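You operate a simulated robot arm through the tools that you are given. There is no shell and no other tool.

You run a simulated two-armed robot. Do the job below in one go: nothing can be reset, and whatever is moved stays where it is left.

JOB
Close the gap under the jaw block with the one white shim that fits.
Fine: the gap display shows its figure. Turn the red switch off before you free the block lever; push that shim in, tighten the lever, then switch on again. Where these are worked on the way, their far stop is far enough and under half their travel is too little: block lever, red switch.

It is judged by the outcome, as a careful person would: the job done as asked, and still so three seconds after it is handed in. It fails if anything else is knocked over, pushed out of place, dropped, spilled or broken.

ROBOT AND FRAMES
Two 7-joint arms with three-finger grippers on one trunk that stands fixed in place. Base frame: the origin is at the foot of the trunk, x ahead of it, y to its left, z up. Units: cm, rad, N and s.
The left shoulder is at [9.9, 12.6, 104.2], the right one opposite. With the tool pointing down near the work surface each hand reaches from about 42 to 86 cm from the base axis, measured 20 degrees to its own side. Payload 2.94 kg a hand.
Tool frame (each hand has its own): the origin (TCP) lies between the finger pads and is the grasp point; the fingertips stand 3 cm ahead of it; z points along the fingers, y is the line along which they close. Largest opening 12.8 cm; the body of the gripper starts 9.3 cm behind the TCP.
Orientation is that of the tool frame in the base frame, as a unit quaternion [w, x, y, z]. With the fingers straight down and closing along the base's y, the tool's x points along the base's -x, its y along +y and its z along -z.

CONTROLS
- The arms move only by the tool jog_arm. It takes "left_increments", "right_increments" or both (then of equal length, played together; a hand with none holds still); each is a list of rows, each a list of 3 entries, a list of its own where there are three numbers: the shift along the tool's x, y, z in cm, then the turn, a rotation vector about the tool's x, y, z in rad, then the gripper command, from -1 (shut) to 1 (fully open), values between in proportion. In form: [[[tx, ty, tz], [wx, wy, wz], grip], ...]. A call has 1 to 20 rows; each row is the pose to reach, as a shift and turn from the pose commanded when the call began, along the tool's axes at that moment. A row lasts 0.2 s, in which the tool goes at most 5 cm and 0.15 rad; a call with a longer step from one row to the next is refused whole, and so is a gripper value outside its range. A pose out of reach is approached as far as the arm can. The call stops where the force on the tool passes 50 N (or 10 N more than at its start, if that is more) or the arm is blocked; 0.2 s more then pass. The fingers move at their own pace and stop on an object; they squeeze with about 35 N. The grip force told is the motor's: it shows also when the fingers shut on nothing. Time passes only in rows, and 0.2 s behind the last, so rows that repeat a pose let the fingers close. It gives the time, the measured TCP pose, the force on the tool (base axes), the opening and the grip force at its end, in the units of the frame above (readings bear some noise), with the torque about the TCP (base axes, N m) and any sound that the robot's microphone picked up.
- Cameras (640 x 400 px; columns grow to the right, rows downward): "scene" is now at [24.06, 1.38, 122.41]; the picture's right is [0.15, -0.99, 0.00], its down [-0.33, -0.05, -0.94] and it looks along [0.93, 0.14, -0.33] (base axes); focal length 214 px, centre (320, 200). "left" rides on the left gripper at [6.9, 1.5, -12] in its tool frame; the picture's right is [-0.21, 0.98, 0.00], its down [-0.82, -0.18, -0.54] and it looks along [-0.53, -0.12, 0.84] (tool axes); focal length 251 px, centre (320, 200). "right" rides on the right gripper at [6.9, -1.5, -12] in its tool frame; the picture's right is [0.21, 0.98, 0.00], its down [-0.82, 0.18, -0.54] and it looks along [-0.53, 0.12, 0.84] (tool axes); focal length 251 px, centre (320, 200). There is no depth. A picture from a camera that has moved, and an enlarged one, comes with that camera's place and axes in the base frame and with its lens.
- snapshot(camera): a new picture of that camera. The clock stands still meanwhile.
- lift_body(by): slides the trunk up (or, below 0, down) by that many cm; the arms and the scene camera ride with it, the base frame stays. It gives what a move gives, with no picture.
- pan_tilt(pan, tilt): turns the head with the scene camera to pan (to the left, within 1.396 rad either way) and tilt (down, from -0.506 to 1.204), counted from straight ahead of the robot. It gives what a move gives.
- inspect(camera, box): a new picture of the part [left, top, right, bottom] of that camera's present view, enlarged. The clock stands still meanwhile.
- hand_in(): hands the job in; it is judged then, once.

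Nothing tells you positions but the pictures and the camera data. Unless the task says otherwise, let go and move clear before handing in.

The tools are called by a JSON object that holds its "method" and its "body". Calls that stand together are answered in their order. jog_arm: Moves the arms, as the interface text tells. Its arguments: {"type":"object","properties":{"left_increments":{"type":"array","items":{"type":"array"}},"right_increments":{"type":"array","items":{"type":"array"}}},"required":[]} The other tools are called the same way: lift_body (by) slides the trunk up or down; pan_tilt (pan, tilt) turns the head that bears the scene camera; snapshot (camera) takes a picture; inspect (camera, box) takes an enlarged picture of a part of a camera's view; hand_in () hands the job in.

At the start:

```text
time: 0.0
left_eef_pos: [53.14, 37.95, 111.73]
left_tcp_rot: [0.0, 0.0, 1.0, 0.0]
left_ft_force: [0.0, -0.6, -0.6]
left_moment: [-0.02, -0.03, -0.01]
left_opening: 12.78
left_grasp_force: 0.2
right_eef_pos: [54.02, -7.19, 120.05]
right_tcp_rot: [0.001, 0.0, 1.0, 0.0]
right_ft_force: [0.6, 0.3, 0.1]
right_moment: [-0.01, -0.04, 0.01]
right_opening: 12.79
right_grasp_force: 0.1
trunk travel left (down, up): [-25.4, 29.3]
head pan, tilt: [0.152, 0.34]
```

scene: 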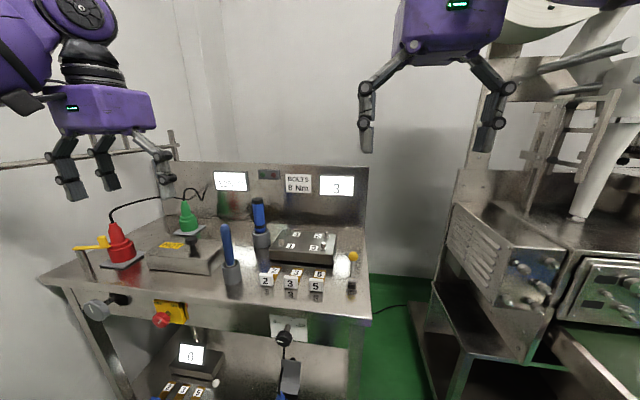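
right: 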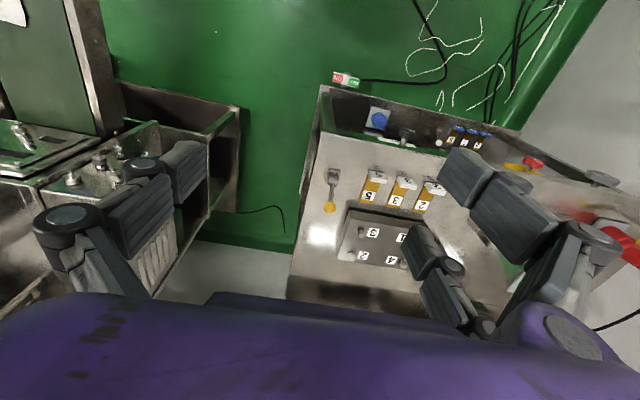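
left: 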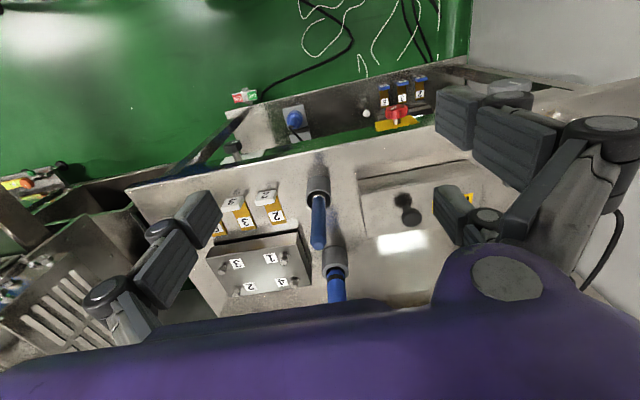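

I see a workbench with several stations: red and green plugs, a bolted plate, numbered shims, displays, and a lower shelf. I'll enlarge the scene to find the jaw block, shims, lever, red switch and gap display.

{"method": "inspect", "body": {"camera": "scene", "box": [40, 150, 220, 270]}}

{"method": "inspect", "body": {"camera": "scene", "box": [210, 160, 390, 300]}}

{"method": "inspect", "body": {"camera": "scene", "box": [70, 280, 250, 400]}}

{"method": "inspect", "body": {"camera": "scene", "box": [220, 290, 400, 400]}}

{"method": "inspect", "body": {"camera": "right", "box": [280, 70, 520, 300]}}

{"method": "inspect", "body": {"camera": "left", "box": [200, 70, 500, 300]}}

```text
3.33 times, centred on (130, 210) of scene
camera zoom: at [24.06, 1.38, 122.41], right [0.15, -0.99, 0.0], down [-0.33, -0.05, -0.94], along [0.93, 0.14, -0.33], focal length 715 px, centre (953, 167)
```

zoom: 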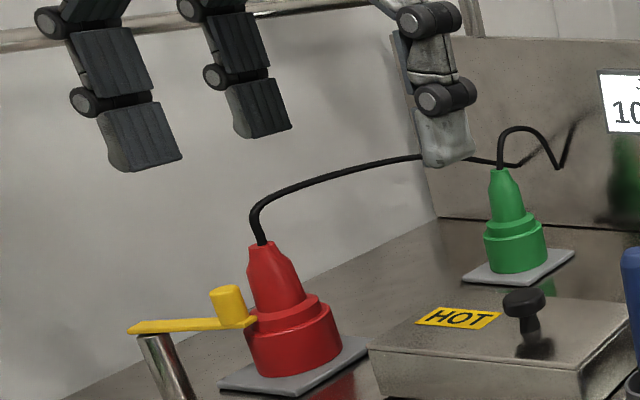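

```text
2.86 times, centred on (300, 230) of scene
camera zoom: at [24.06, 1.38, 122.41], right [0.15, -0.99, 0.0], down [-0.33, -0.05, -0.94], along [0.93, 0.14, -0.33], focal length 613 px, centre (377, 114)
```

zoom: 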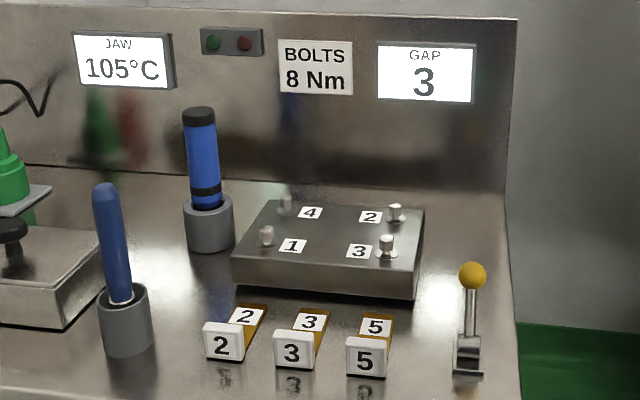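

```text
3.33 times, centred on (160, 340) of scene
camera zoom: at [24.06, 1.38, 122.41], right [0.15, -0.99, 0.0], down [-0.33, -0.05, -0.94], along [0.93, 0.14, -0.33], focal length 715 px, centre (853, -267)
```

zoom: 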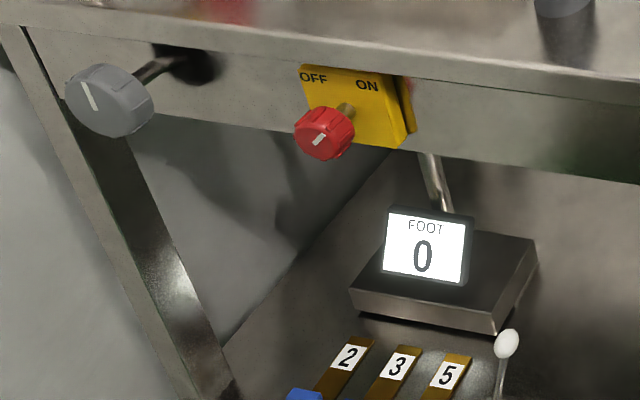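

```text
3.56 times, centred on (310, 345) of scene
camera zoom: at [24.06, 1.38, 122.41], right [0.15, -0.99, 0.0], down [-0.33, -0.05, -0.94], along [0.93, 0.14, -0.33], focal length 763 px, centre (356, -316)
```

zoom: 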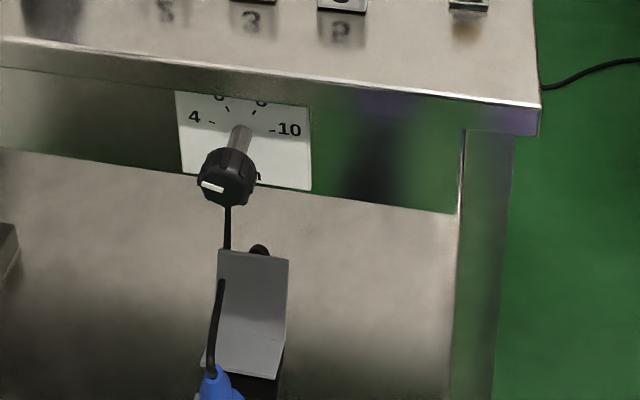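

```text
1.74 times, centred on (400, 185) of right
camera zoom: at [47.06, -8.61, 132.0], right [-0.21, 0.98, 0.0], down [0.82, 0.18, 0.54], along [0.53, 0.12, -0.84], focal length 437 px, centre (181, 226)
```

zoom: 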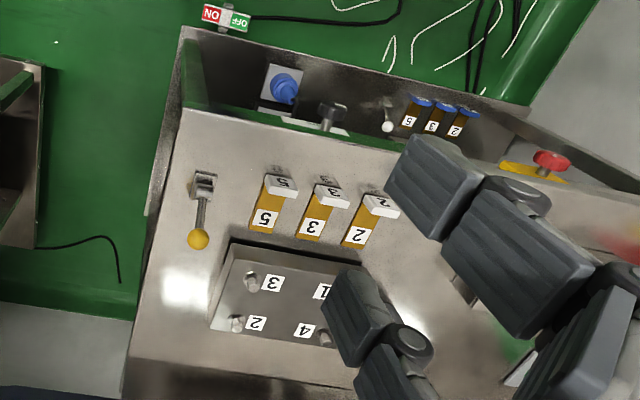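

```text
1.74 times, centred on (350, 185) of left
camera zoom: at [46.35, 39.64, 123.78], right [0.21, 0.98, 0.0], down [0.82, -0.18, 0.54], along [0.53, -0.12, -0.84], focal length 437 px, centre (268, 226)
```

zoom: 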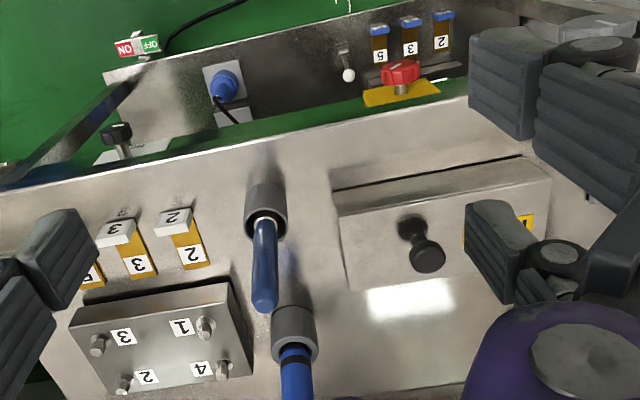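

The GAP display reads 3, and white-handled shims 2, 3 and 5 lie in front of a bolted plate with a yellow-ball lever at its right. I'll tilt the head for a closer look before deciding what is what.

{"method": "pan_tilt", "body": {"pan": 0.0, "tilt": 0.75}}

{"method": "snapshot", "body": {"camera": "scene"}}

```text
time: 0.9
left_eef_pos: [53.34, 38.06, 111.81]
left_tcp_rot: [0.0, 0.0, 1.0, 0.0]
left_ft_force: [-0.6, -0.3, 0.0]
left_moment: [0.01, 0.02, -0.01]
left_opening: 12.79
left_grasp_force: 0.0
right_eef_pos: [53.93, -7.25, 120.09]
right_tcp_rot: [0.0, 0.0, 1.0, 0.0]
right_ft_force: [0.6, 0.6, 0.1]
right_moment: [-0.02, 0.05, 0.04]
right_opening: 12.79
right_grasp_force: 0.0
trunk travel left (down, up): [-25.4, 29.3]
head pan, tilt: [0.0, 0.75]
```

```text
taken
camera scene: at [23.14, -0.04, 118.77], right [0.0, -1.0, 0.0], down [-0.68, 0.0, -0.73], along [0.73, 0.0, -0.68], focal length 214 px, centre (320, 200)
```

scene: 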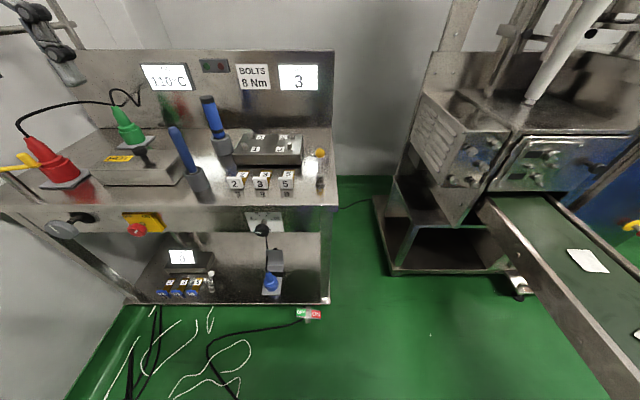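

The jaw temperature reading seems to have changed; I'll enlarge the parts of this view.

{"method": "inspect", "body": {"camera": "scene", "box": [130, 50, 340, 200]}}

{"method": "inspect", "body": {"camera": "scene", "box": [220, 120, 340, 200]}}

{"method": "inspect", "body": {"camera": "scene", "box": [0, 90, 200, 250]}}

{"method": "inspect", "body": {"camera": "scene", "box": [110, 200, 340, 330]}}

```text
2.67 times, centred on (235, 125) of scene
camera zoom: at [23.14, -0.04, 118.77], right [0.0, -1.0, 0.0], down [-0.68, 0.0, -0.73], along [0.73, 0.0, -0.68], focal length 572 px, centre (547, 400)
```

zoom: 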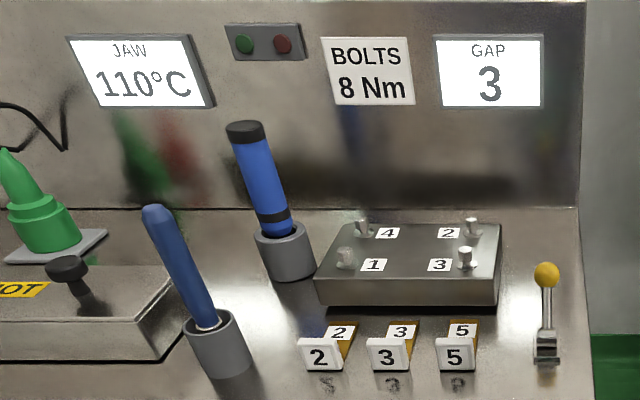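

```text
5.00 times, centred on (280, 160) of scene
camera zoom: at [23.14, -0.04, 118.77], right [0.0, -1.0, 0.0], down [-0.68, 0.0, -0.73], along [0.73, 0.0, -0.68], focal length 1072 px, centre (520, 400)
```

zoom: 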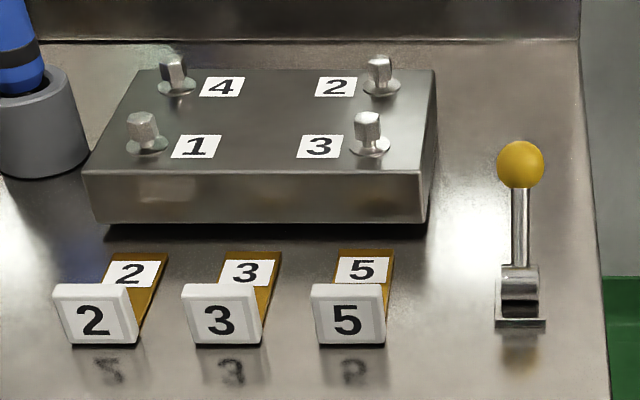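

```text
2.50 times, centred on (100, 170) of scene
camera zoom: at [23.14, -0.04, 118.77], right [0.0, -1.0, 0.0], down [-0.68, 0.0, -0.73], along [0.73, 0.0, -0.68], focal length 536 px, centre (870, 275)
```

zoom: 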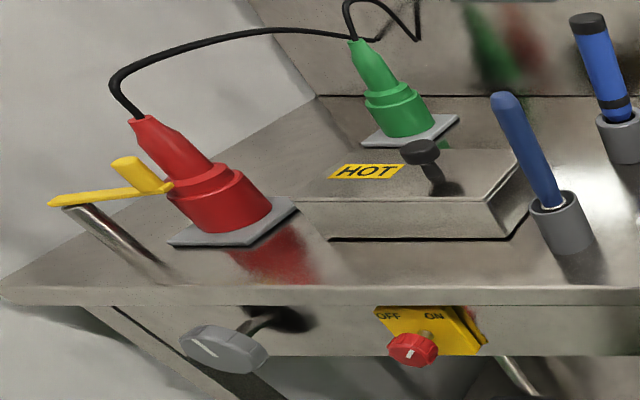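

```text
2.78 times, centred on (225, 265) of scene
camera zoom: at [23.14, -0.04, 118.77], right [0.0, -1.0, 0.0], down [-0.68, 0.0, -0.73], along [0.73, 0.0, -0.68], focal length 597 px, centre (584, 19)
```

zoom: 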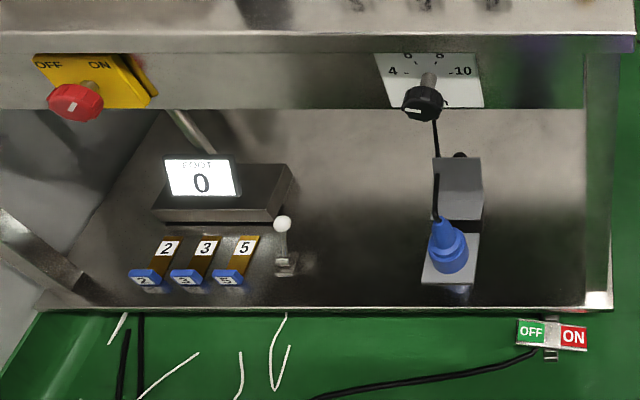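

The table top is around z≈80, the bolted block spans about y 6–28 with the shims in front at x≈70, and the red rotary switch sits on the front apron. I'll zoom right in on the switch, lever and displays.

{"method": "inspect", "body": {"camera": "scene", "box": [110, 200, 180, 245]}}

{"method": "inspect", "body": {"camera": "scene", "box": [300, 140, 340, 200]}}

{"method": "inspect", "body": {"camera": "scene", "box": [220, 150, 310, 205]}}

{"method": "inspect", "body": {"camera": "left", "box": [350, 60, 480, 150]}}

{"method": "inspect", "body": {"camera": "right", "box": [300, 140, 460, 290]}}

{"method": "inspect", "body": {"camera": "scene", "box": [195, 50, 330, 100]}}

```text
8.89 times, centred on (145, 222) of scene
camera zoom: at [23.14, -0.04, 118.77], right [0.0, -1.0, 0.0], down [-0.68, 0.0, -0.73], along [0.73, 0.0, -0.68], focal length 1906 px, centre (1876, 0)
```

zoom: 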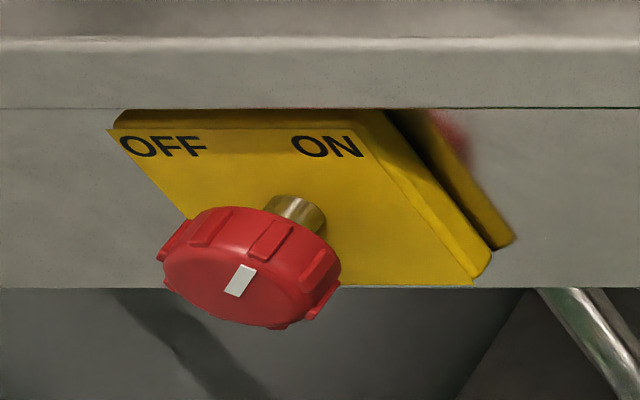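

```text
6.67 times, centred on (320, 170) of scene
camera zoom: at [23.14, -0.04, 118.77], right [0.0, -1.0, 0.0], down [-0.68, 0.0, -0.73], along [0.73, 0.0, -0.68], focal length 1430 px, centre (320, 400)
```

zoom: 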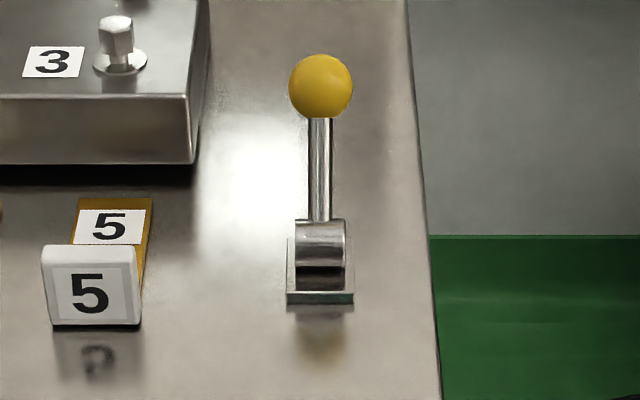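

```text
7.11 times, centred on (265, 178) of scene
camera zoom: at [23.14, -0.04, 118.77], right [0.0, -1.0, 0.0], down [-0.68, 0.0, -0.73], along [0.73, 0.0, -0.68], focal length 1525 px, centre (711, 360)
```

zoom: 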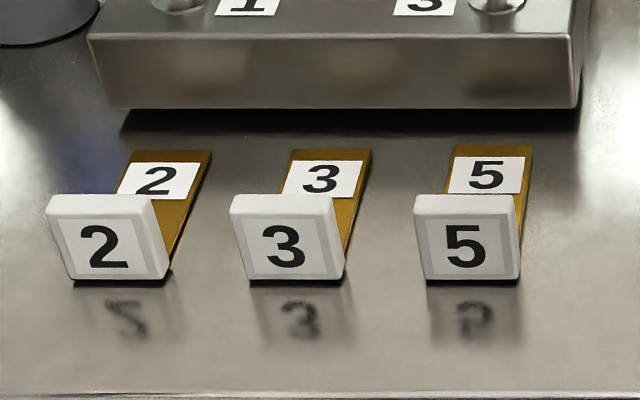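

```text
4.44 times, centred on (415, 105) of left
camera zoom: at [46.35, 39.63, 123.79], right [0.21, 0.98, 0.0], down [0.82, -0.18, 0.54], along [0.53, -0.12, -0.84], focal length 1118 px, centre (-102, 622)
```

zoom: 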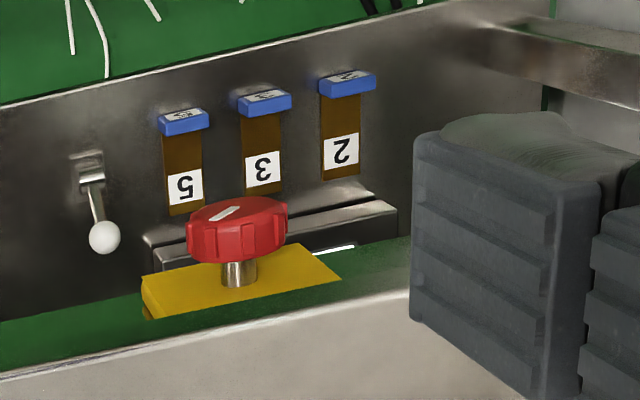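

```text
2.67 times, centred on (380, 215) of right
camera zoom: at [47.06, -8.61, 132.0], right [-0.21, 0.98, 0.0], down [0.82, 0.18, 0.54], along [0.53, 0.12, -0.84], focal length 670 px, centre (160, 160)
```

zoom: 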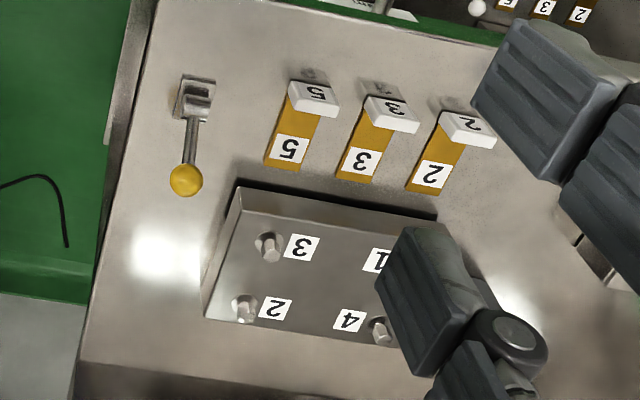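

```text
4.74 times, centred on (262, 75) of scene
camera zoom: at [23.14, -0.04, 118.77], right [0.0, -1.0, 0.0], down [-0.68, 0.0, -0.73], along [0.73, 0.0, -0.68], focal length 1017 px, centre (593, 793)
```

zoom: 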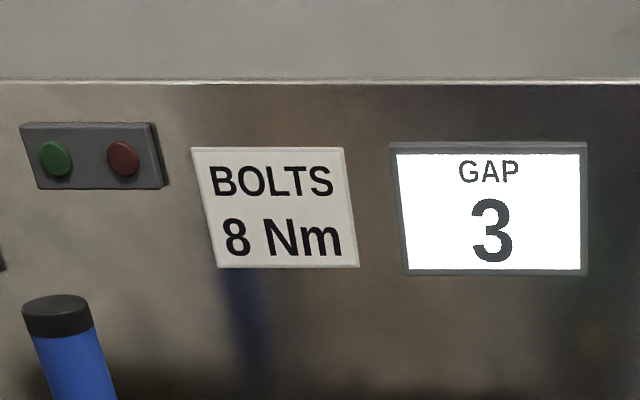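

The switch pointer is at ON (45° right), so OFF is a 90° counter-clockwise turn as seen from the front; I take the knob to be at about (61.4, 51.7, 71) with its axis along x. I'll swing the left hand to point forward, well in front of the bench.

{"method": "jog_arm", "body": {"left_increments": [[[0.5, 1, 2], [0, -0.14, 0], 0.5], [[1, 2, 4], [0, -0.28, 0], 0.5], [[1.5, 3.5, 6], [0, -0.42, 0], 0.5], [[2, 5, 8], [0, -0.56, 0], 0.3], [[2.5, 6.5, 10], [0, -0.7, 0], 0.3], [[3, 8, 12], [0, -0.84, 0], 0.3], [[3, 9.5, 14], [0, -0.98, 0], 0.3], [[3, 11, 16], [0, -1.12, 0], 0.3], [[3, 12, 18], [0, -1.26, 0], 0.3], [[3, 13, 20], [0, -1.4, 0], 0.3], [[3, 13.6, 21.8], [0, -1.5, 0], 0.3], [[3, 13.6, 22], [0, -1.5708, 0], 0.3]]}}

{"method": "snapshot", "body": {"camera": "left"}}

{"method": "snapshot", "body": {"camera": "scene"}}

```text
time: 3.5
left_eef_pos: [50.19, 51.57, 89.76]
left_tcp_rot: [0.708, -0.003, 0.707, -0.001]
left_ft_force: [0.0, -0.7, -0.2]
left_moment: [0.07, 0.0, 0.05]
left_opening: 8.32
left_grasp_force: 0.0
left hand out of reach, approached as far as the arm can: row 7, 8, 9, 10
right_eef_pos: [53.95, -7.26, 120.05]
right_tcp_rot: [0.0, 0.0, 1.0, 0.001]
right_ft_force: [1.1, -0.7, -0.3]
right_moment: [0.04, -0.02, -0.02]
right_opening: 12.81
right_grasp_force: 0.1
trunk travel left (down, up): [-25.4, 29.3]
head pan, tilt: [0.0, 0.75]
```

```text
taken
camera left: at [38.24, 53.2, 82.82], right [0.0, 0.98, 0.21], down [-0.54, -0.18, 0.82], along [0.84, -0.11, 0.53], focal length 251 px, centre (320, 200)
```

left: 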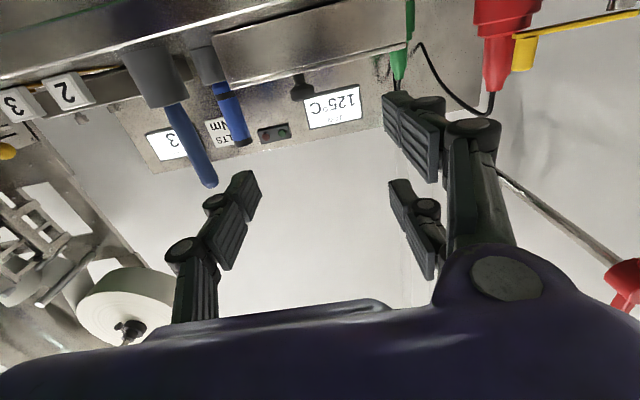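

```text
taken
camera scene: at [23.13, -0.14, 118.76], right [0.0, -1.0, 0.0], down [-0.68, 0.0, -0.73], along [0.73, 0.0, -0.68], focal length 214 px, centre (320, 200)
```

scene: 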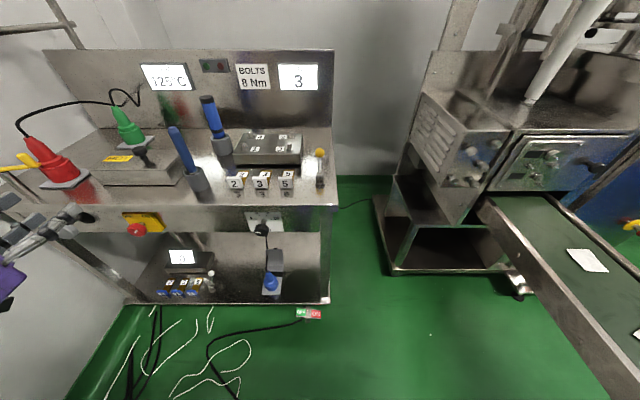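

The jaw reading climbs (125 °C), so I'll keep moving; the left hand now points forward. I'll lower it to the knob's height, rotated +45° so there is room for the 90° turn, still standing off in front.

{"method": "jog_arm", "body": {"left_increments": [[[3, 0, 0], [0, 0, 0.13], 0.3], [[6, 0, 0], [0, 0, 0.26], 0.3], [[9, 0, 0], [0, 0, 0.39], 0.3], [[12, 0, 0], [0, 0, 0.52], 0.3], [[15, 0, 0], [0, 0, 0.65], 0.3], [[18, 0.1, 0], [0, 0, 0.785], 0.3], [[18.8, 0.1, 0.5], [0, 0, 0.785], 0.3]]}}

{"method": "snapshot", "body": {"camera": "left"}}

{"method": "snapshot", "body": {"camera": "scene"}}

```text
time: 5.1
left_eef_pos: [50.98, 51.73, 70.95]
left_tcp_rot: [0.653, 0.27, 0.653, 0.272]
left_ft_force: [0.7, 0.3, 0.4]
left_moment: [-0.02, 0.01, -0.04]
left_opening: 8.32
left_grasp_force: 0.0
right_eef_pos: [53.9, -7.14, 120.02]
right_tcp_rot: [0.0, 0.001, 1.0, -0.001]
right_ft_force: [0.2, -0.5, 0.0]
right_moment: [0.0, -0.02, -0.01]
right_opening: 12.81
right_grasp_force: 0.2
trunk travel left (down, up): [-25.4, 29.3]
head pan, tilt: [0.0, 0.75]
```

```text
taken
camera left: at [38.98, 57.69, 67.14], right [0.0, 0.54, 0.84], down [-0.54, -0.71, 0.45], along [0.84, -0.46, 0.29], focal length 251 px, centre (320, 200)
```

left: 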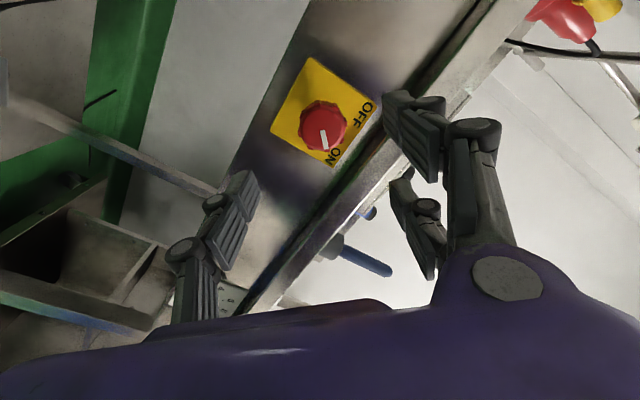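

```text
taken
camera scene: at [23.14, -0.05, 118.76], right [0.0, -1.0, 0.0], down [-0.68, 0.0, -0.73], along [0.73, 0.0, -0.68], focal length 214 px, centre (320, 200)
```

scene: 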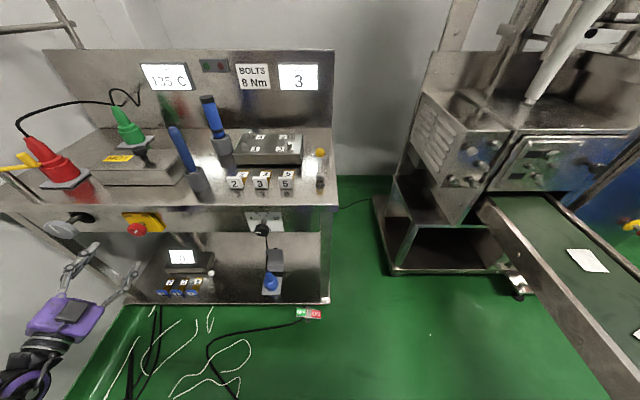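

The knob is ahead of the left hand; I'll enlarge to pin its centre before closing in.

{"method": "inspect", "body": {"camera": "left", "box": [260, 50, 400, 180]}}

{"method": "inspect", "body": {"camera": "scene", "box": [110, 200, 180, 245]}}

```text
3.08 times, centred on (330, 115) of left
camera zoom: at [38.98, 57.69, 67.14], right [0.0, 0.54, 0.84], down [-0.54, -0.71, 0.45], along [0.84, -0.46, 0.29], focal length 774 px, centre (289, 462)
```

zoom: 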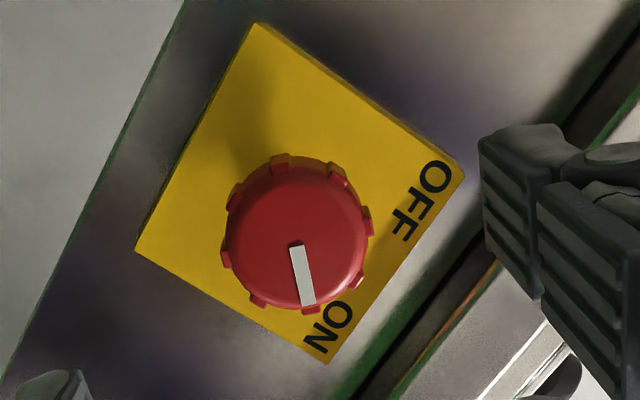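

```text
8.89 times, centred on (145, 222) of scene
camera zoom: at [23.14, -0.05, 118.76], right [0.0, -1.0, 0.0], down [-0.68, 0.0, -0.73], along [0.73, 0.0, -0.68], focal length 1906 px, centre (1876, 0)
```

zoom: 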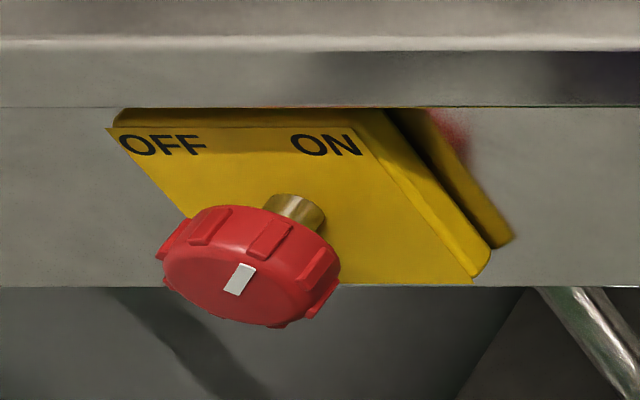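

The knob face centre works out at about (61.4, 52.0, 71.0). I'll move the open fingers over it and close.

{"method": "jog_arm", "body": {"left_increments": [[[0.2, 0.25, 3.1], [0, 0, 0], 0.3], [[0.2, 0.25, 6.2], [0, 0, 0], 0.3], [[0.2, 0.25, 9.2], [0, 0, 0], 0.3], [[0.2, 0.25, 9.2], [0, 0, 0], -0.6], [[0.2, 0.25, 9.2], [0, 0, 0], -1], [[0.2, 0.25, 9.2], [0, 0, 0], -1]]}}

{"method": "snapshot", "body": {"camera": "left"}}

{"method": "inspect", "body": {"camera": "scene", "box": [90, 50, 250, 260]}}

```text
time: 6.5
left_eef_pos: [60.11, 51.71, 70.77]
left_tcp_rot: [0.652, 0.271, 0.656, 0.268]
left_ft_force: [6.3, -15.1, -14.3]
left_moment: [-0.06, 0.26, -0.51]
left_opening: 3.07
left_grasp_force: 44.6
right_eef_pos: [54.05, -7.22, 120.04]
right_tcp_rot: [0.0, -0.001, 1.0, -0.001]
right_ft_force: [-0.2, -0.1, 1.1]
right_moment: [-0.02, 0.01, 0.03]
right_opening: 12.78
right_grasp_force: 0.0
trunk travel left (down, up): [-25.4, 29.3]
head pan, tilt: [0.0, 0.75]
```

```text
taken
camera left: at [48.09, 57.77, 66.93], right [0.01, 0.54, 0.84], down [-0.54, -0.71, 0.46], along [0.84, -0.46, 0.29], focal length 251 px, centre (320, 200)
```

left: 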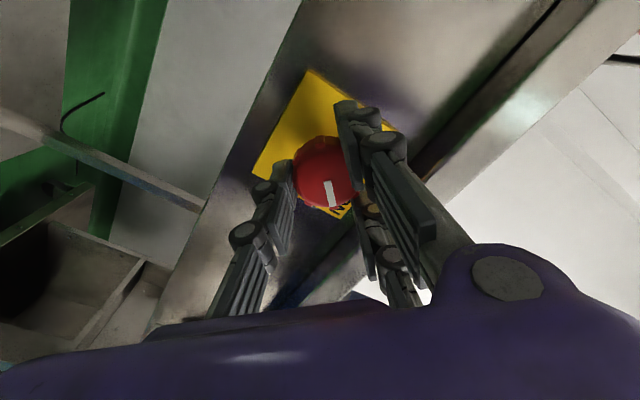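

```text
1.90 times, centred on (170, 155) of scene
camera zoom: at [23.3, -0.07, 118.71], right [0.0, -1.0, 0.0], down [-0.68, 0.0, -0.73], along [0.73, 0.0, -0.68], focal length 408 px, centre (606, 286)
```

zoom: 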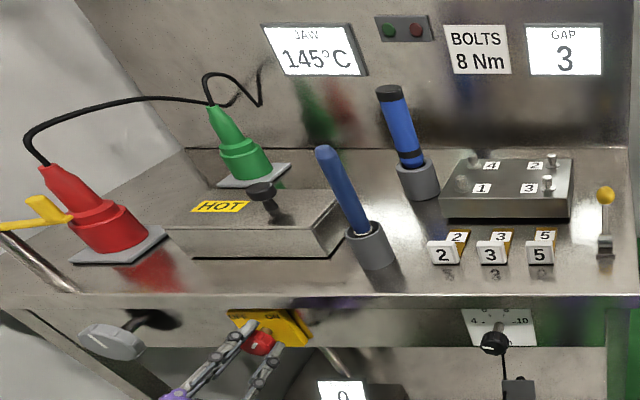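

The knob is gripped. I'll turn it counter-clockwise (tool z negative) about 90° to OFF.

{"method": "jog_arm", "body": {"left_increments": [[[0, -0.15, 0], [0, 0, -0.145], -1], [[0, -0.2, 0], [0, 0, -0.29], -1], [[0, -0.2, 0], [0, 0, -0.435], -1], [[0, -0.2, 0], [0, 0, -0.58], -1], [[0, -0.2, 0], [0, 0, -0.725], -1], [[0, -0.2, 0], [0, 0, -0.87], -1], [[0, -0.2, 0], [0, 0, -1.015], -1], [[0, -0.2, 0], [0, 0, -1.16], -1], [[0, -0.2, 0], [0, 0, -1.305], -1], [[0, -0.2, 0], [0, 0, -1.45], -1], [[0, -0.2, 0], [0, 0, -1.595], -1]]}}

{"method": "snapshot", "body": {"camera": "left"}}

{"method": "inspect", "body": {"camera": "scene", "box": [90, 50, 250, 260]}}

```text
time: 8.3
left_eef_pos: [60.11, 51.54, 71.01]
left_tcp_rot: [0.687, -0.075, 0.72, -0.066]
left_ft_force: [48.2, -3.7, -32.6]
left_moment: [-0.2, -0.15, -0.82]
left_opening: 3.19
left_grasp_force: 45.5
left hand out of reach, approached as far as the arm can: row 7, 8, 9
right_eef_pos: [54.13, -7.07, 120.36]
right_tcp_rot: [0.001, -0.001, 1.0, 0.001]
right_ft_force: [-1.2, -0.8, 0.7]
right_moment: [0.02, -0.13, 0.02]
right_opening: 12.79
right_grasp_force: 0.0
trunk travel left (down, up): [-25.4, 29.3]
head pan, tilt: [0.0, 0.75]
stopped in row 9 (left hand): the force on the tool passed its limit at 231 N (the readings are from after the stop); the commanded pose is now the measured one
```

```text
taken
camera left: at [47.81, 51.65, 64.66], right [-0.01, 1.0, 0.02], down [-0.5, -0.02, 0.87], along [0.87, 0.0, 0.5], focal length 251 px, centre (320, 200)
```

left: 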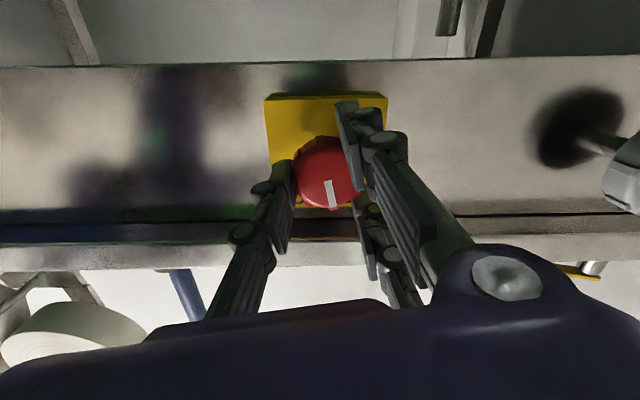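

```text
1.90 times, centred on (170, 155) of scene
camera zoom: at [23.48, 0.13, 118.67], right [0.0, -1.0, 0.0], down [-0.68, 0.0, -0.73], along [0.73, 0.0, -0.68], focal length 408 px, centre (606, 286)
```

zoom: 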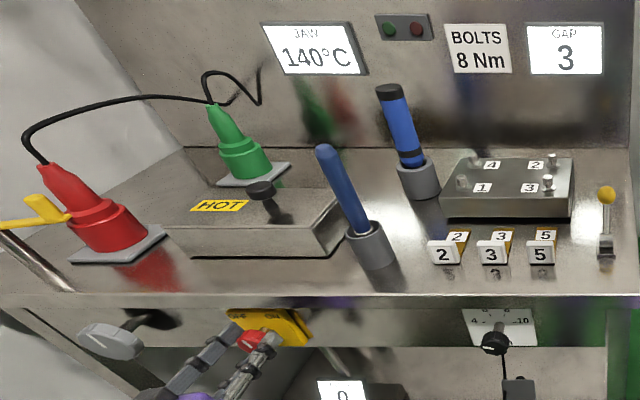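

The pointer has turned past half way (the jaw reading has begun to drop), but the wrist ran out of range. I'll open the fingers, back off, and regrip to take the knob the rest of the way.

{"method": "jog_arm", "body": {"left_increments": [[[0, 0, 0], [0, 0, 0], 0.0], [[0, 0, 0], [0, 0, 0], 0.3], [[0, 0, -3], [0, 0, 0], 0.3], [[0, 0, -6], [0, 0, 0], 0.3]]}}

{"method": "snapshot", "body": {"camera": "left"}}

{"method": "inspect", "body": {"camera": "scene", "box": [110, 200, 180, 245]}}

```text
time: 9.3
left_eef_pos: [54.09, 51.56, 72.01]
left_tcp_rot: [0.692, -0.074, 0.715, -0.064]
left_ft_force: [-0.2, 0.2, -0.1]
left_moment: [0.02, 0.01, 0.03]
left_opening: 8.32
left_grasp_force: 0.0
right_eef_pos: [53.7, -7.37, 120.31]
right_tcp_rot: [0.004, 0.0, 1.0, 0.001]
right_ft_force: [-0.3, -0.8, 0.3]
right_moment: [-0.02, 0.0, -0.01]
right_opening: 12.81
right_grasp_force: 0.1
trunk travel left (down, up): [-25.4, 29.3]
head pan, tilt: [0.0, 0.75]
```

```text
taken
camera left: at [41.78, 51.6, 65.42], right [-0.01, 1.0, 0.02], down [-0.51, -0.02, 0.86], along [0.86, 0.0, 0.51], focal length 251 px, centre (320, 200)
```

left: 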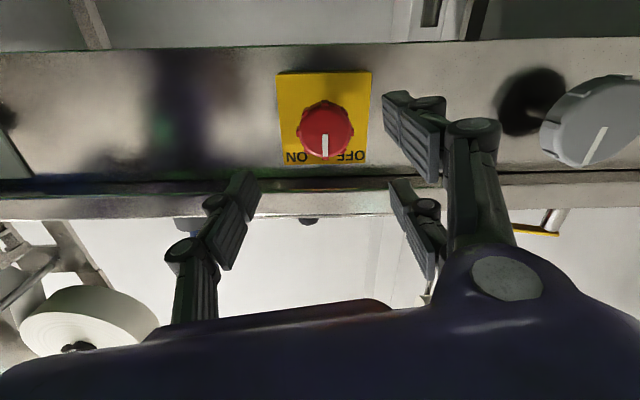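

```text
8.89 times, centred on (145, 222) of scene
camera zoom: at [23.09, -0.05, 118.77], right [0.0, -1.0, 0.0], down [-0.68, 0.0, -0.73], along [0.73, 0.0, -0.68], focal length 1906 px, centre (1876, 0)
```

zoom: 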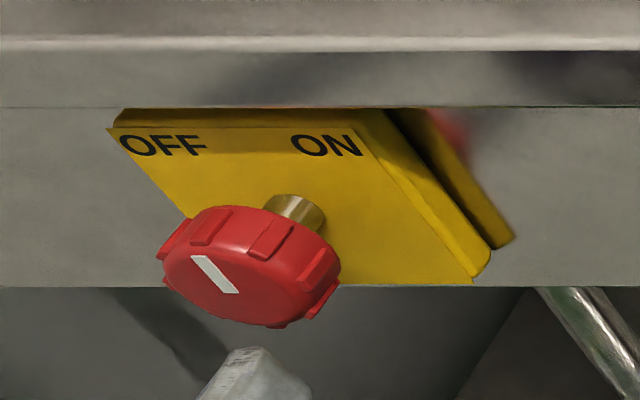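

The pointer now stands straight up, midway. I'll rotate the open hand back to +45°, regrip, and then turn the remaining 45°.

{"method": "jog_arm", "body": {"left_increments": [[[0.2, 0.1, 0], [0, 0, 0.145], 0.3], [[0.4, 0.2, 0], [0, 0, 0.29], 0.3], [[0.6, 0.3, 0], [0, -0.02, 0.435], 0.3], [[0.8, 0.4, 0], [0, -0.03, 0.58], 0.3], [[1.0, 0.5, 0], [0, -0.037, 0.725], 0.3], [[1.07, 0.56, 0.04], [0, -0.037, 0.87], 0.3], [[1.07, 0.56, 0.04], [0, -0.037, 1.01], 0.3], [[0.97, 0.51, 3.1], [0, -0.037, 1.01], 0.3], [[0.88, 0.46, 6.1], [0, -0.037, 1.01], 0.3], [[0.88, 0.46, 6.1], [0, -0.037, 1.01], -0.6], [[0.88, 0.46, 6.1], [0, -0.037, 1.01], -1], [[0.88, 0.46, 6.1], [0, -0.037, 1.01], -1]]}}

{"method": "snapshot", "body": {"camera": "left"}}

```text
time: 11.9
left_eef_pos: [59.86, 51.78, 70.64]
left_tcp_rot: [0.648, 0.282, 0.65, 0.278]
left_ft_force: [0.6, -9.0, -5.7]
left_moment: [0.01, 0.06, -0.52]
left_opening: 3.26
left_grasp_force: 45.3
right_eef_pos: [53.89, -7.33, 120.37]
right_tcp_rot: [0.001, 0.0, 1.0, 0.002]
right_ft_force: [0.3, 0.2, -0.3]
right_moment: [-0.01, 0.0, 0.01]
right_opening: 12.79
right_grasp_force: 0.0
trunk travel left (down, up): [-25.4, 29.3]
head pan, tilt: [0.0, 0.75]
```

```text
taken
camera left: at [47.88, 57.93, 67.06], right [0.0, 0.51, 0.86], down [-0.54, -0.72, 0.43], along [0.84, -0.46, 0.27], focal length 251 px, centre (320, 200)
```

left: 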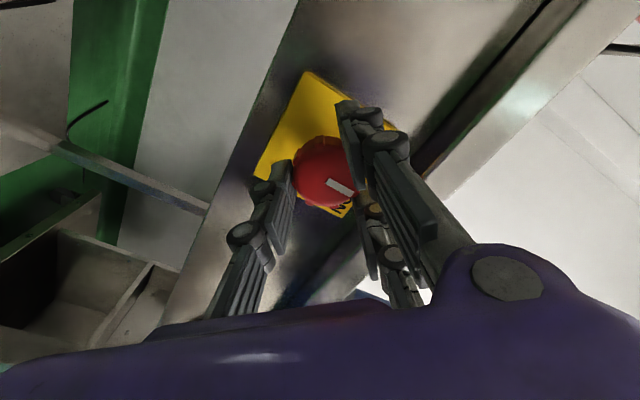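

The knob is gripped again; I'll turn it the remaining ~50° counter-clockwise.

{"method": "jog_arm", "body": {"left_increments": [[[0, -0.1, 0], [0, 0, -0.13], -1], [[0, -0.1, 0], [0, 0, -0.26], -1], [[0, -0.1, 0], [0, 0, -0.39], -1], [[0, -0.1, 0], [0, 0, -0.52], -1], [[0, -0.1, 0], [0, 0, -0.65], -1], [[0, -0.1, 0], [0, 0, -0.76], -1], [[0, -0.1, 0], [0, 0, -0.84], -1]]}}

{"method": "snapshot", "body": {"camera": "left"}}

{"method": "inspect", "body": {"camera": "scene", "box": [110, 60, 330, 245]}}

```text
time: 13.6
left_eef_pos: [59.89, 51.53, 71.04]
left_tcp_rot: [0.708, -0.007, 0.706, -0.009]
left_ft_force: [-7.2, -16.7, 10.1]
left_moment: [0.52, -0.05, -0.38]
left_opening: 3.22
left_grasp_force: 44.6
right_eef_pos: [53.67, -7.49, 120.45]
right_tcp_rot: [0.003, 0.0, 1.0, 0.003]
right_ft_force: [-0.2, 0.0, 0.0]
right_moment: [-0.01, -0.04, 0.02]
right_opening: 12.78
right_grasp_force: 0.0
trunk travel left (down, up): [-25.4, 29.3]
head pan, tilt: [0.0, 0.75]
```

```text
taken
camera left: at [47.93, 53.01, 63.97], right [0.0, 0.98, 0.19], down [-0.54, -0.16, 0.82], along [0.84, -0.1, 0.53], focal length 251 px, centre (320, 200)
```

left: 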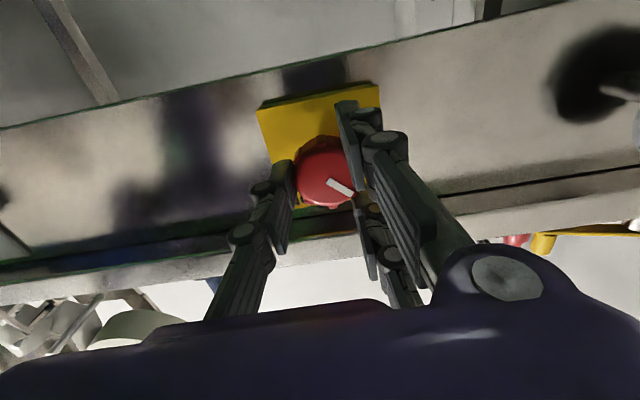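

```text
2.16 times, centred on (220, 152) of scene
camera zoom: at [23.0, -0.27, 118.79], right [0.0, -1.0, 0.0], down [-0.68, 0.0, -0.73], along [0.73, 0.0, -0.68], focal length 464 px, centre (536, 303)
```

zoom: 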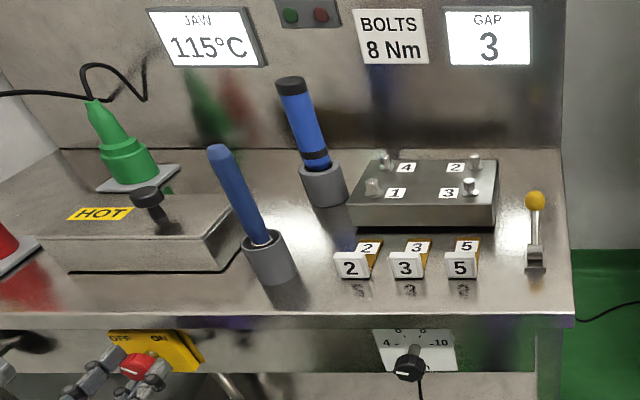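

The jaw is cooling (115 °C), and the torque shows the knob near its stop. I'll open the fingers, withdraw and check the pointer.

{"method": "jog_arm", "body": {"left_increments": [[[0, 0, 0], [0, 0, 0], 0.0], [[0, 0, 0], [0, 0, 0], 0.3], [[0, 0, -4], [0, 0, 0], 0.3], [[0, 0, -8], [0, 0, 0], 0.3], [[0, 0, -11], [0, 0, 0], 0.3]]}}

{"method": "inspect", "body": {"camera": "scene", "box": [110, 200, 180, 245]}}

{"method": "snapshot", "body": {"camera": "left"}}

```text
time: 14.8
left_eef_pos: [48.79, 51.69, 70.8]
left_tcp_rot: [0.707, -0.009, 0.707, -0.01]
left_ft_force: [-0.1, 0.3, 1.0]
left_moment: [-0.02, 0.05, 0.0]
left_opening: 8.32
left_grasp_force: 0.1
right_eef_pos: [53.73, -7.31, 120.32]
right_tcp_rot: [0.002, -0.001, 1.0, 0.002]
right_ft_force: [0.0, 0.0, 0.5]
right_moment: [-0.02, -0.01, 0.01]
right_opening: 12.8
right_grasp_force: 0.1
trunk travel left (down, up): [-25.4, 29.3]
head pan, tilt: [0.0, 0.75]
```

```text
8.89 times, centred on (145, 222) of scene
camera zoom: at [23.09, -0.05, 118.77], right [0.0, -1.0, 0.0], down [-0.68, 0.0, -0.73], along [0.73, 0.0, -0.68], focal length 1906 px, centre (1876, 0)
```

zoom: 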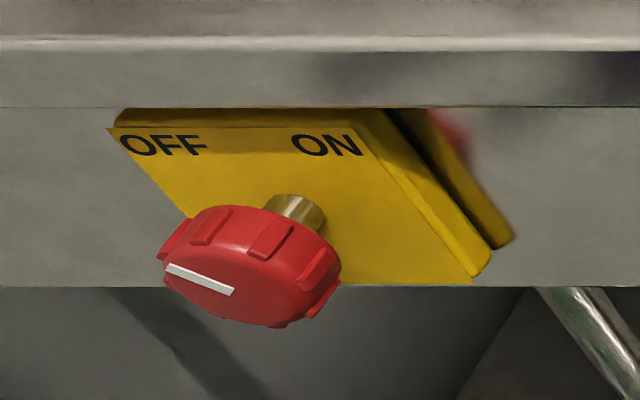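

```text
taken
camera left: at [36.8, 53.15, 63.76], right [0.0, 0.98, 0.19], down [-0.54, -0.16, 0.83], along [0.84, -0.1, 0.53], focal length 251 px, centre (320, 200)
```

left: 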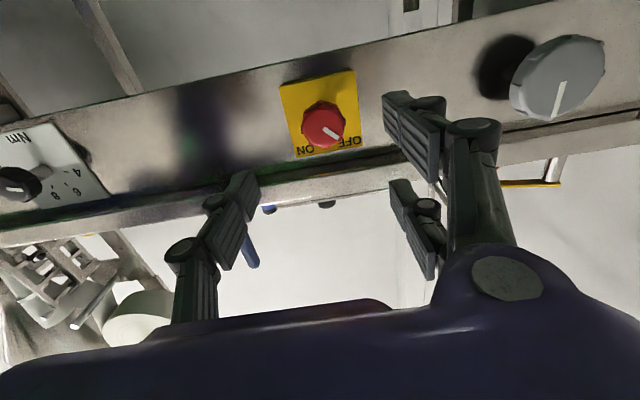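

The switch pointer is at OFF and the jaw is cooling. Next is the yellow-ball block lever at about (75.5, 0, 88.5); I'll bring the right hand nearer to see it and the gap.

{"method": "jog_arm", "body": {"right_increments": [[[-3, 1, 4], [0, 0, 0], 0.3], [[-6, 3, 8], [0, 0, 0], 0.0], [[-8, 5, 12], [0, 0, 0], 0.0], [[-8.3, 5, 16], [0, 0, 0], -0.3], [[-8.3, 5, 20], [0, 0, 0], -0.3]]}}

{"method": "snapshot", "body": {"camera": "right"}}

{"method": "snapshot", "body": {"camera": "scene"}}

```text
refused: row 1 steps farther than a row can; nothing moved
```

```text
taken
camera right: at [46.84, -8.73, 132.25], right [-0.22, 0.98, 0.0], down [0.82, 0.18, 0.55], along [0.53, 0.12, -0.84], focal length 251 px, centre (320, 200)
```

right: 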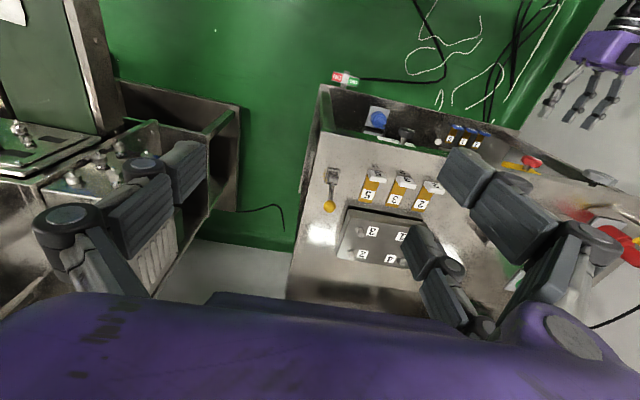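

```text
taken
camera scene: at [23.09, -0.05, 118.77], right [0.0, -1.0, 0.0], down [-0.68, 0.0, -0.73], along [0.73, 0.0, -0.68], focal length 214 px, centre (320, 200)
```

scene: 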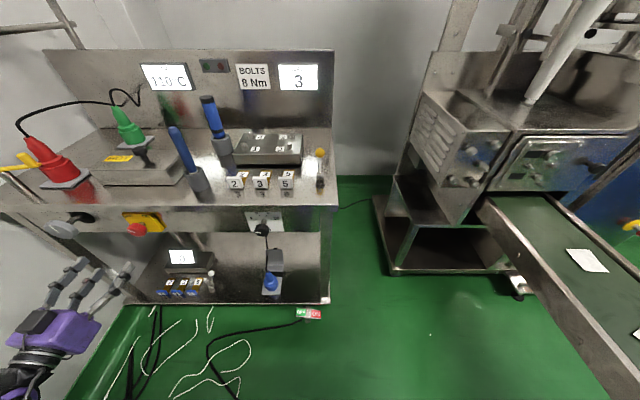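

That step was slightly too long, so nothing moved; I'll repeat it with shorter steps.

{"method": "jog_arm", "body": {"right_increments": [[[-2, 1, 4], [0, 0, 0], 0.3], [[-4, 2, 8], [0, 0, 0], 0.0], [[-6, 3, 12], [0, 0, 0], 0.0], [[-8, 4, 16], [0, 0, 0], -0.3], [[-8.3, 5, 20], [0, 0, 0], -0.3]]}}

{"method": "snapshot", "body": {"camera": "right"}}

{"method": "snapshot", "body": {"camera": "scene"}}

```text
time: 15.9
left_eef_pos: [48.88, 51.74, 70.7]
left_tcp_rot: [0.706, -0.008, 0.708, -0.01]
left_ft_force: [0.2, -0.7, 0.0]
left_moment: [0.0, 0.0, -0.02]
left_opening: 8.33
left_grasp_force: 0.1
right_eef_pos: [62.16, -2.13, 100.31]
right_tcp_rot: [0.001, 0.0, 1.0, 0.002]
right_ft_force: [-0.2, -0.4, 0.6]
right_moment: [0.02, 0.06, -0.01]
right_opening: 4.5
right_grasp_force: 0.0
trunk travel left (down, up): [-25.4, 29.3]
head pan, tilt: [0.0, 0.75]
```

```text
taken
camera right: at [55.22, -3.56, 112.11], right [-0.22, 0.98, 0.0], down [0.82, 0.18, 0.55], along [0.53, 0.12, -0.84], focal length 251 px, centre (320, 200)
```

right: 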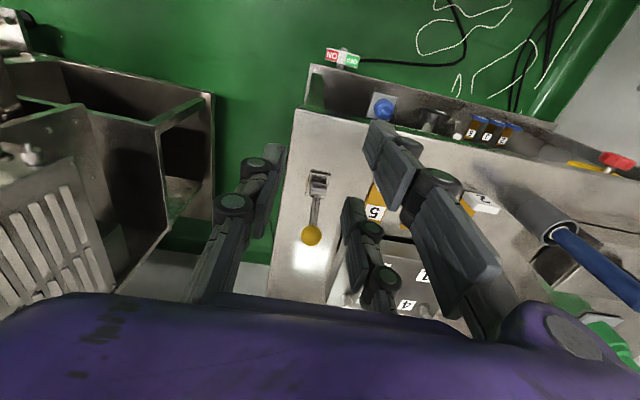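

```text
taken
camera scene: at [23.2, -0.04, 118.75], right [0.0, -1.0, 0.0], down [-0.68, 0.0, -0.73], along [0.73, 0.0, -0.68], focal length 214 px, centre (320, 200)
```

scene: 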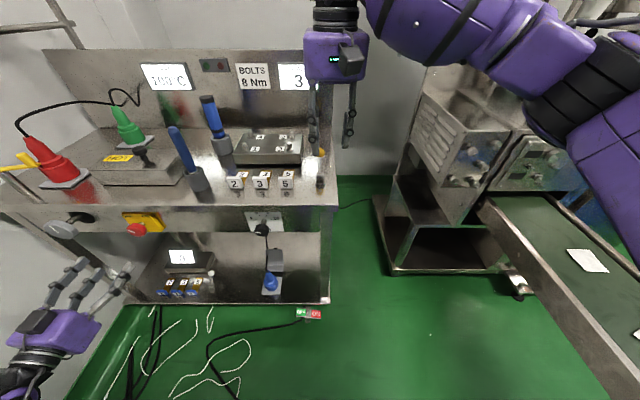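

{"method": "inspect", "body": {"camera": "right", "box": [270, 150, 370, 260]}}

{"method": "inspect", "body": {"camera": "scene", "box": [300, 140, 340, 200]}}

```text
3.64 times, centred on (320, 205) of right
camera zoom: at [55.22, -3.56, 112.11], right [-0.22, 0.98, 0.0], down [0.82, 0.18, 0.55], along [0.53, 0.12, -0.84], focal length 914 px, centre (320, 182)
```

zoom: 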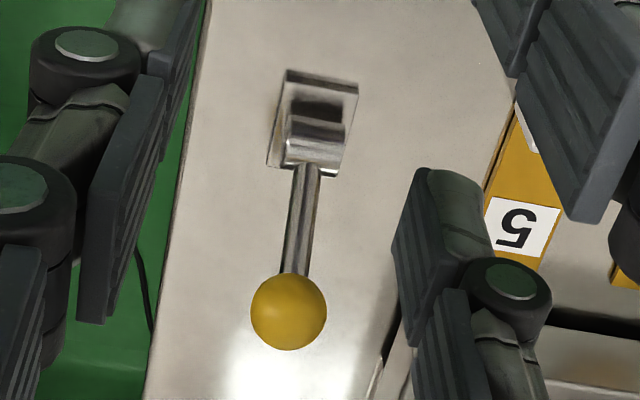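

```text
6.67 times, centred on (320, 170) of scene
camera zoom: at [23.2, -0.04, 118.75], right [0.0, -1.0, 0.0], down [-0.68, 0.0, -0.73], along [0.73, 0.0, -0.68], focal length 1430 px, centre (320, 400)
```

zoom: 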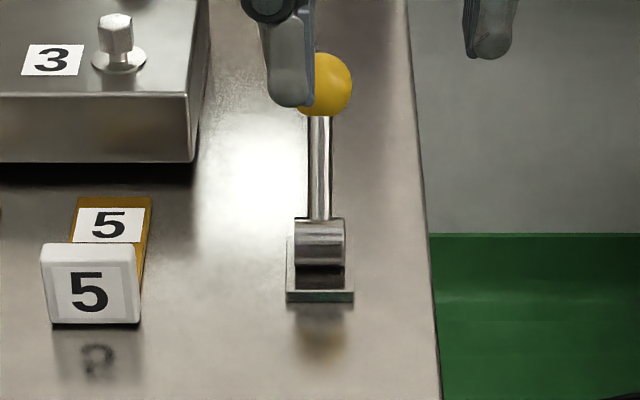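

The ball is at about (75.7, 0, 88.0), diameter ~2.6, and leans away from me on a hinge near (71.5, 0, 82). I'll bring the right fingers down astride the ball.

{"method": "jog_arm", "body": {"right_increments": [[[-4.5, 0.7, 0], [0, 0, 0], -0.2], [[-9, 1.4, 0], [0, 0, 0], -0.2], [[-13.4, 2.1, 0], [0, 0, 0], -0.2], [[-13.5, 2.1, 4], [0, 0, 0], -0.2], [[-13.5, 2.1, 7], [0, 0, 0], -0.2]]}}

{"method": "snapshot", "body": {"camera": "right"}}

{"method": "inspect", "body": {"camera": "scene", "box": [280, 100, 360, 200]}}

```text
time: 17.1
left_eef_pos: [48.85, 51.74, 70.54]
left_tcp_rot: [0.706, -0.009, 0.708, -0.009]
left_ft_force: [0.7, 0.3, 1.1]
left_moment: [0.04, 0.0, -0.04]
left_opening: 8.31
left_grasp_force: 0.0
right_eef_pos: [75.71, -0.05, 93.31]
right_tcp_rot: [0.002, -0.001, 1.0, 0.002]
right_ft_force: [0.4, 0.9, -0.2]
right_moment: [-0.03, 0.01, -0.02]
right_opening: 5.1
right_grasp_force: 0.0
trunk travel left (down, up): [-25.4, 29.3]
head pan, tilt: [0.0, 0.75]
```

```text
taken
camera right: at [68.74, -1.5, 105.31], right [-0.22, 0.98, 0.0], down [0.82, 0.18, 0.55], along [0.53, 0.12, -0.84], focal length 251 px, centre (320, 200)
```

right: 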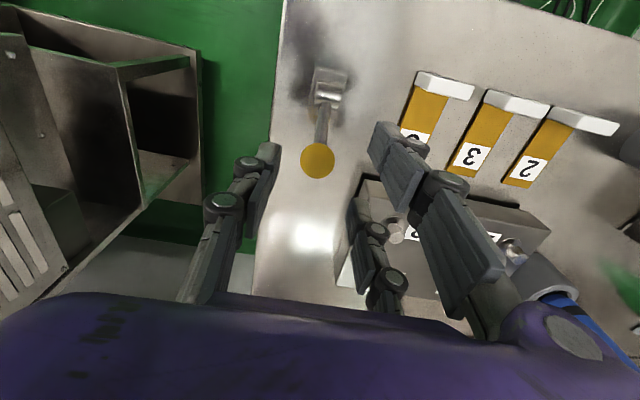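

```text
4.00 times, centred on (320, 150) of scene
camera zoom: at [23.17, 0.01, 118.75], right [0.0, -1.0, 0.0], down [-0.68, 0.0, -0.73], along [0.73, 0.0, -0.68], focal length 858 px, centre (320, 400)
```

zoom: 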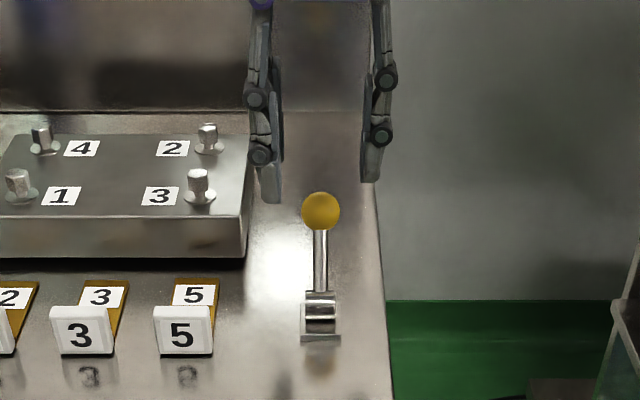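

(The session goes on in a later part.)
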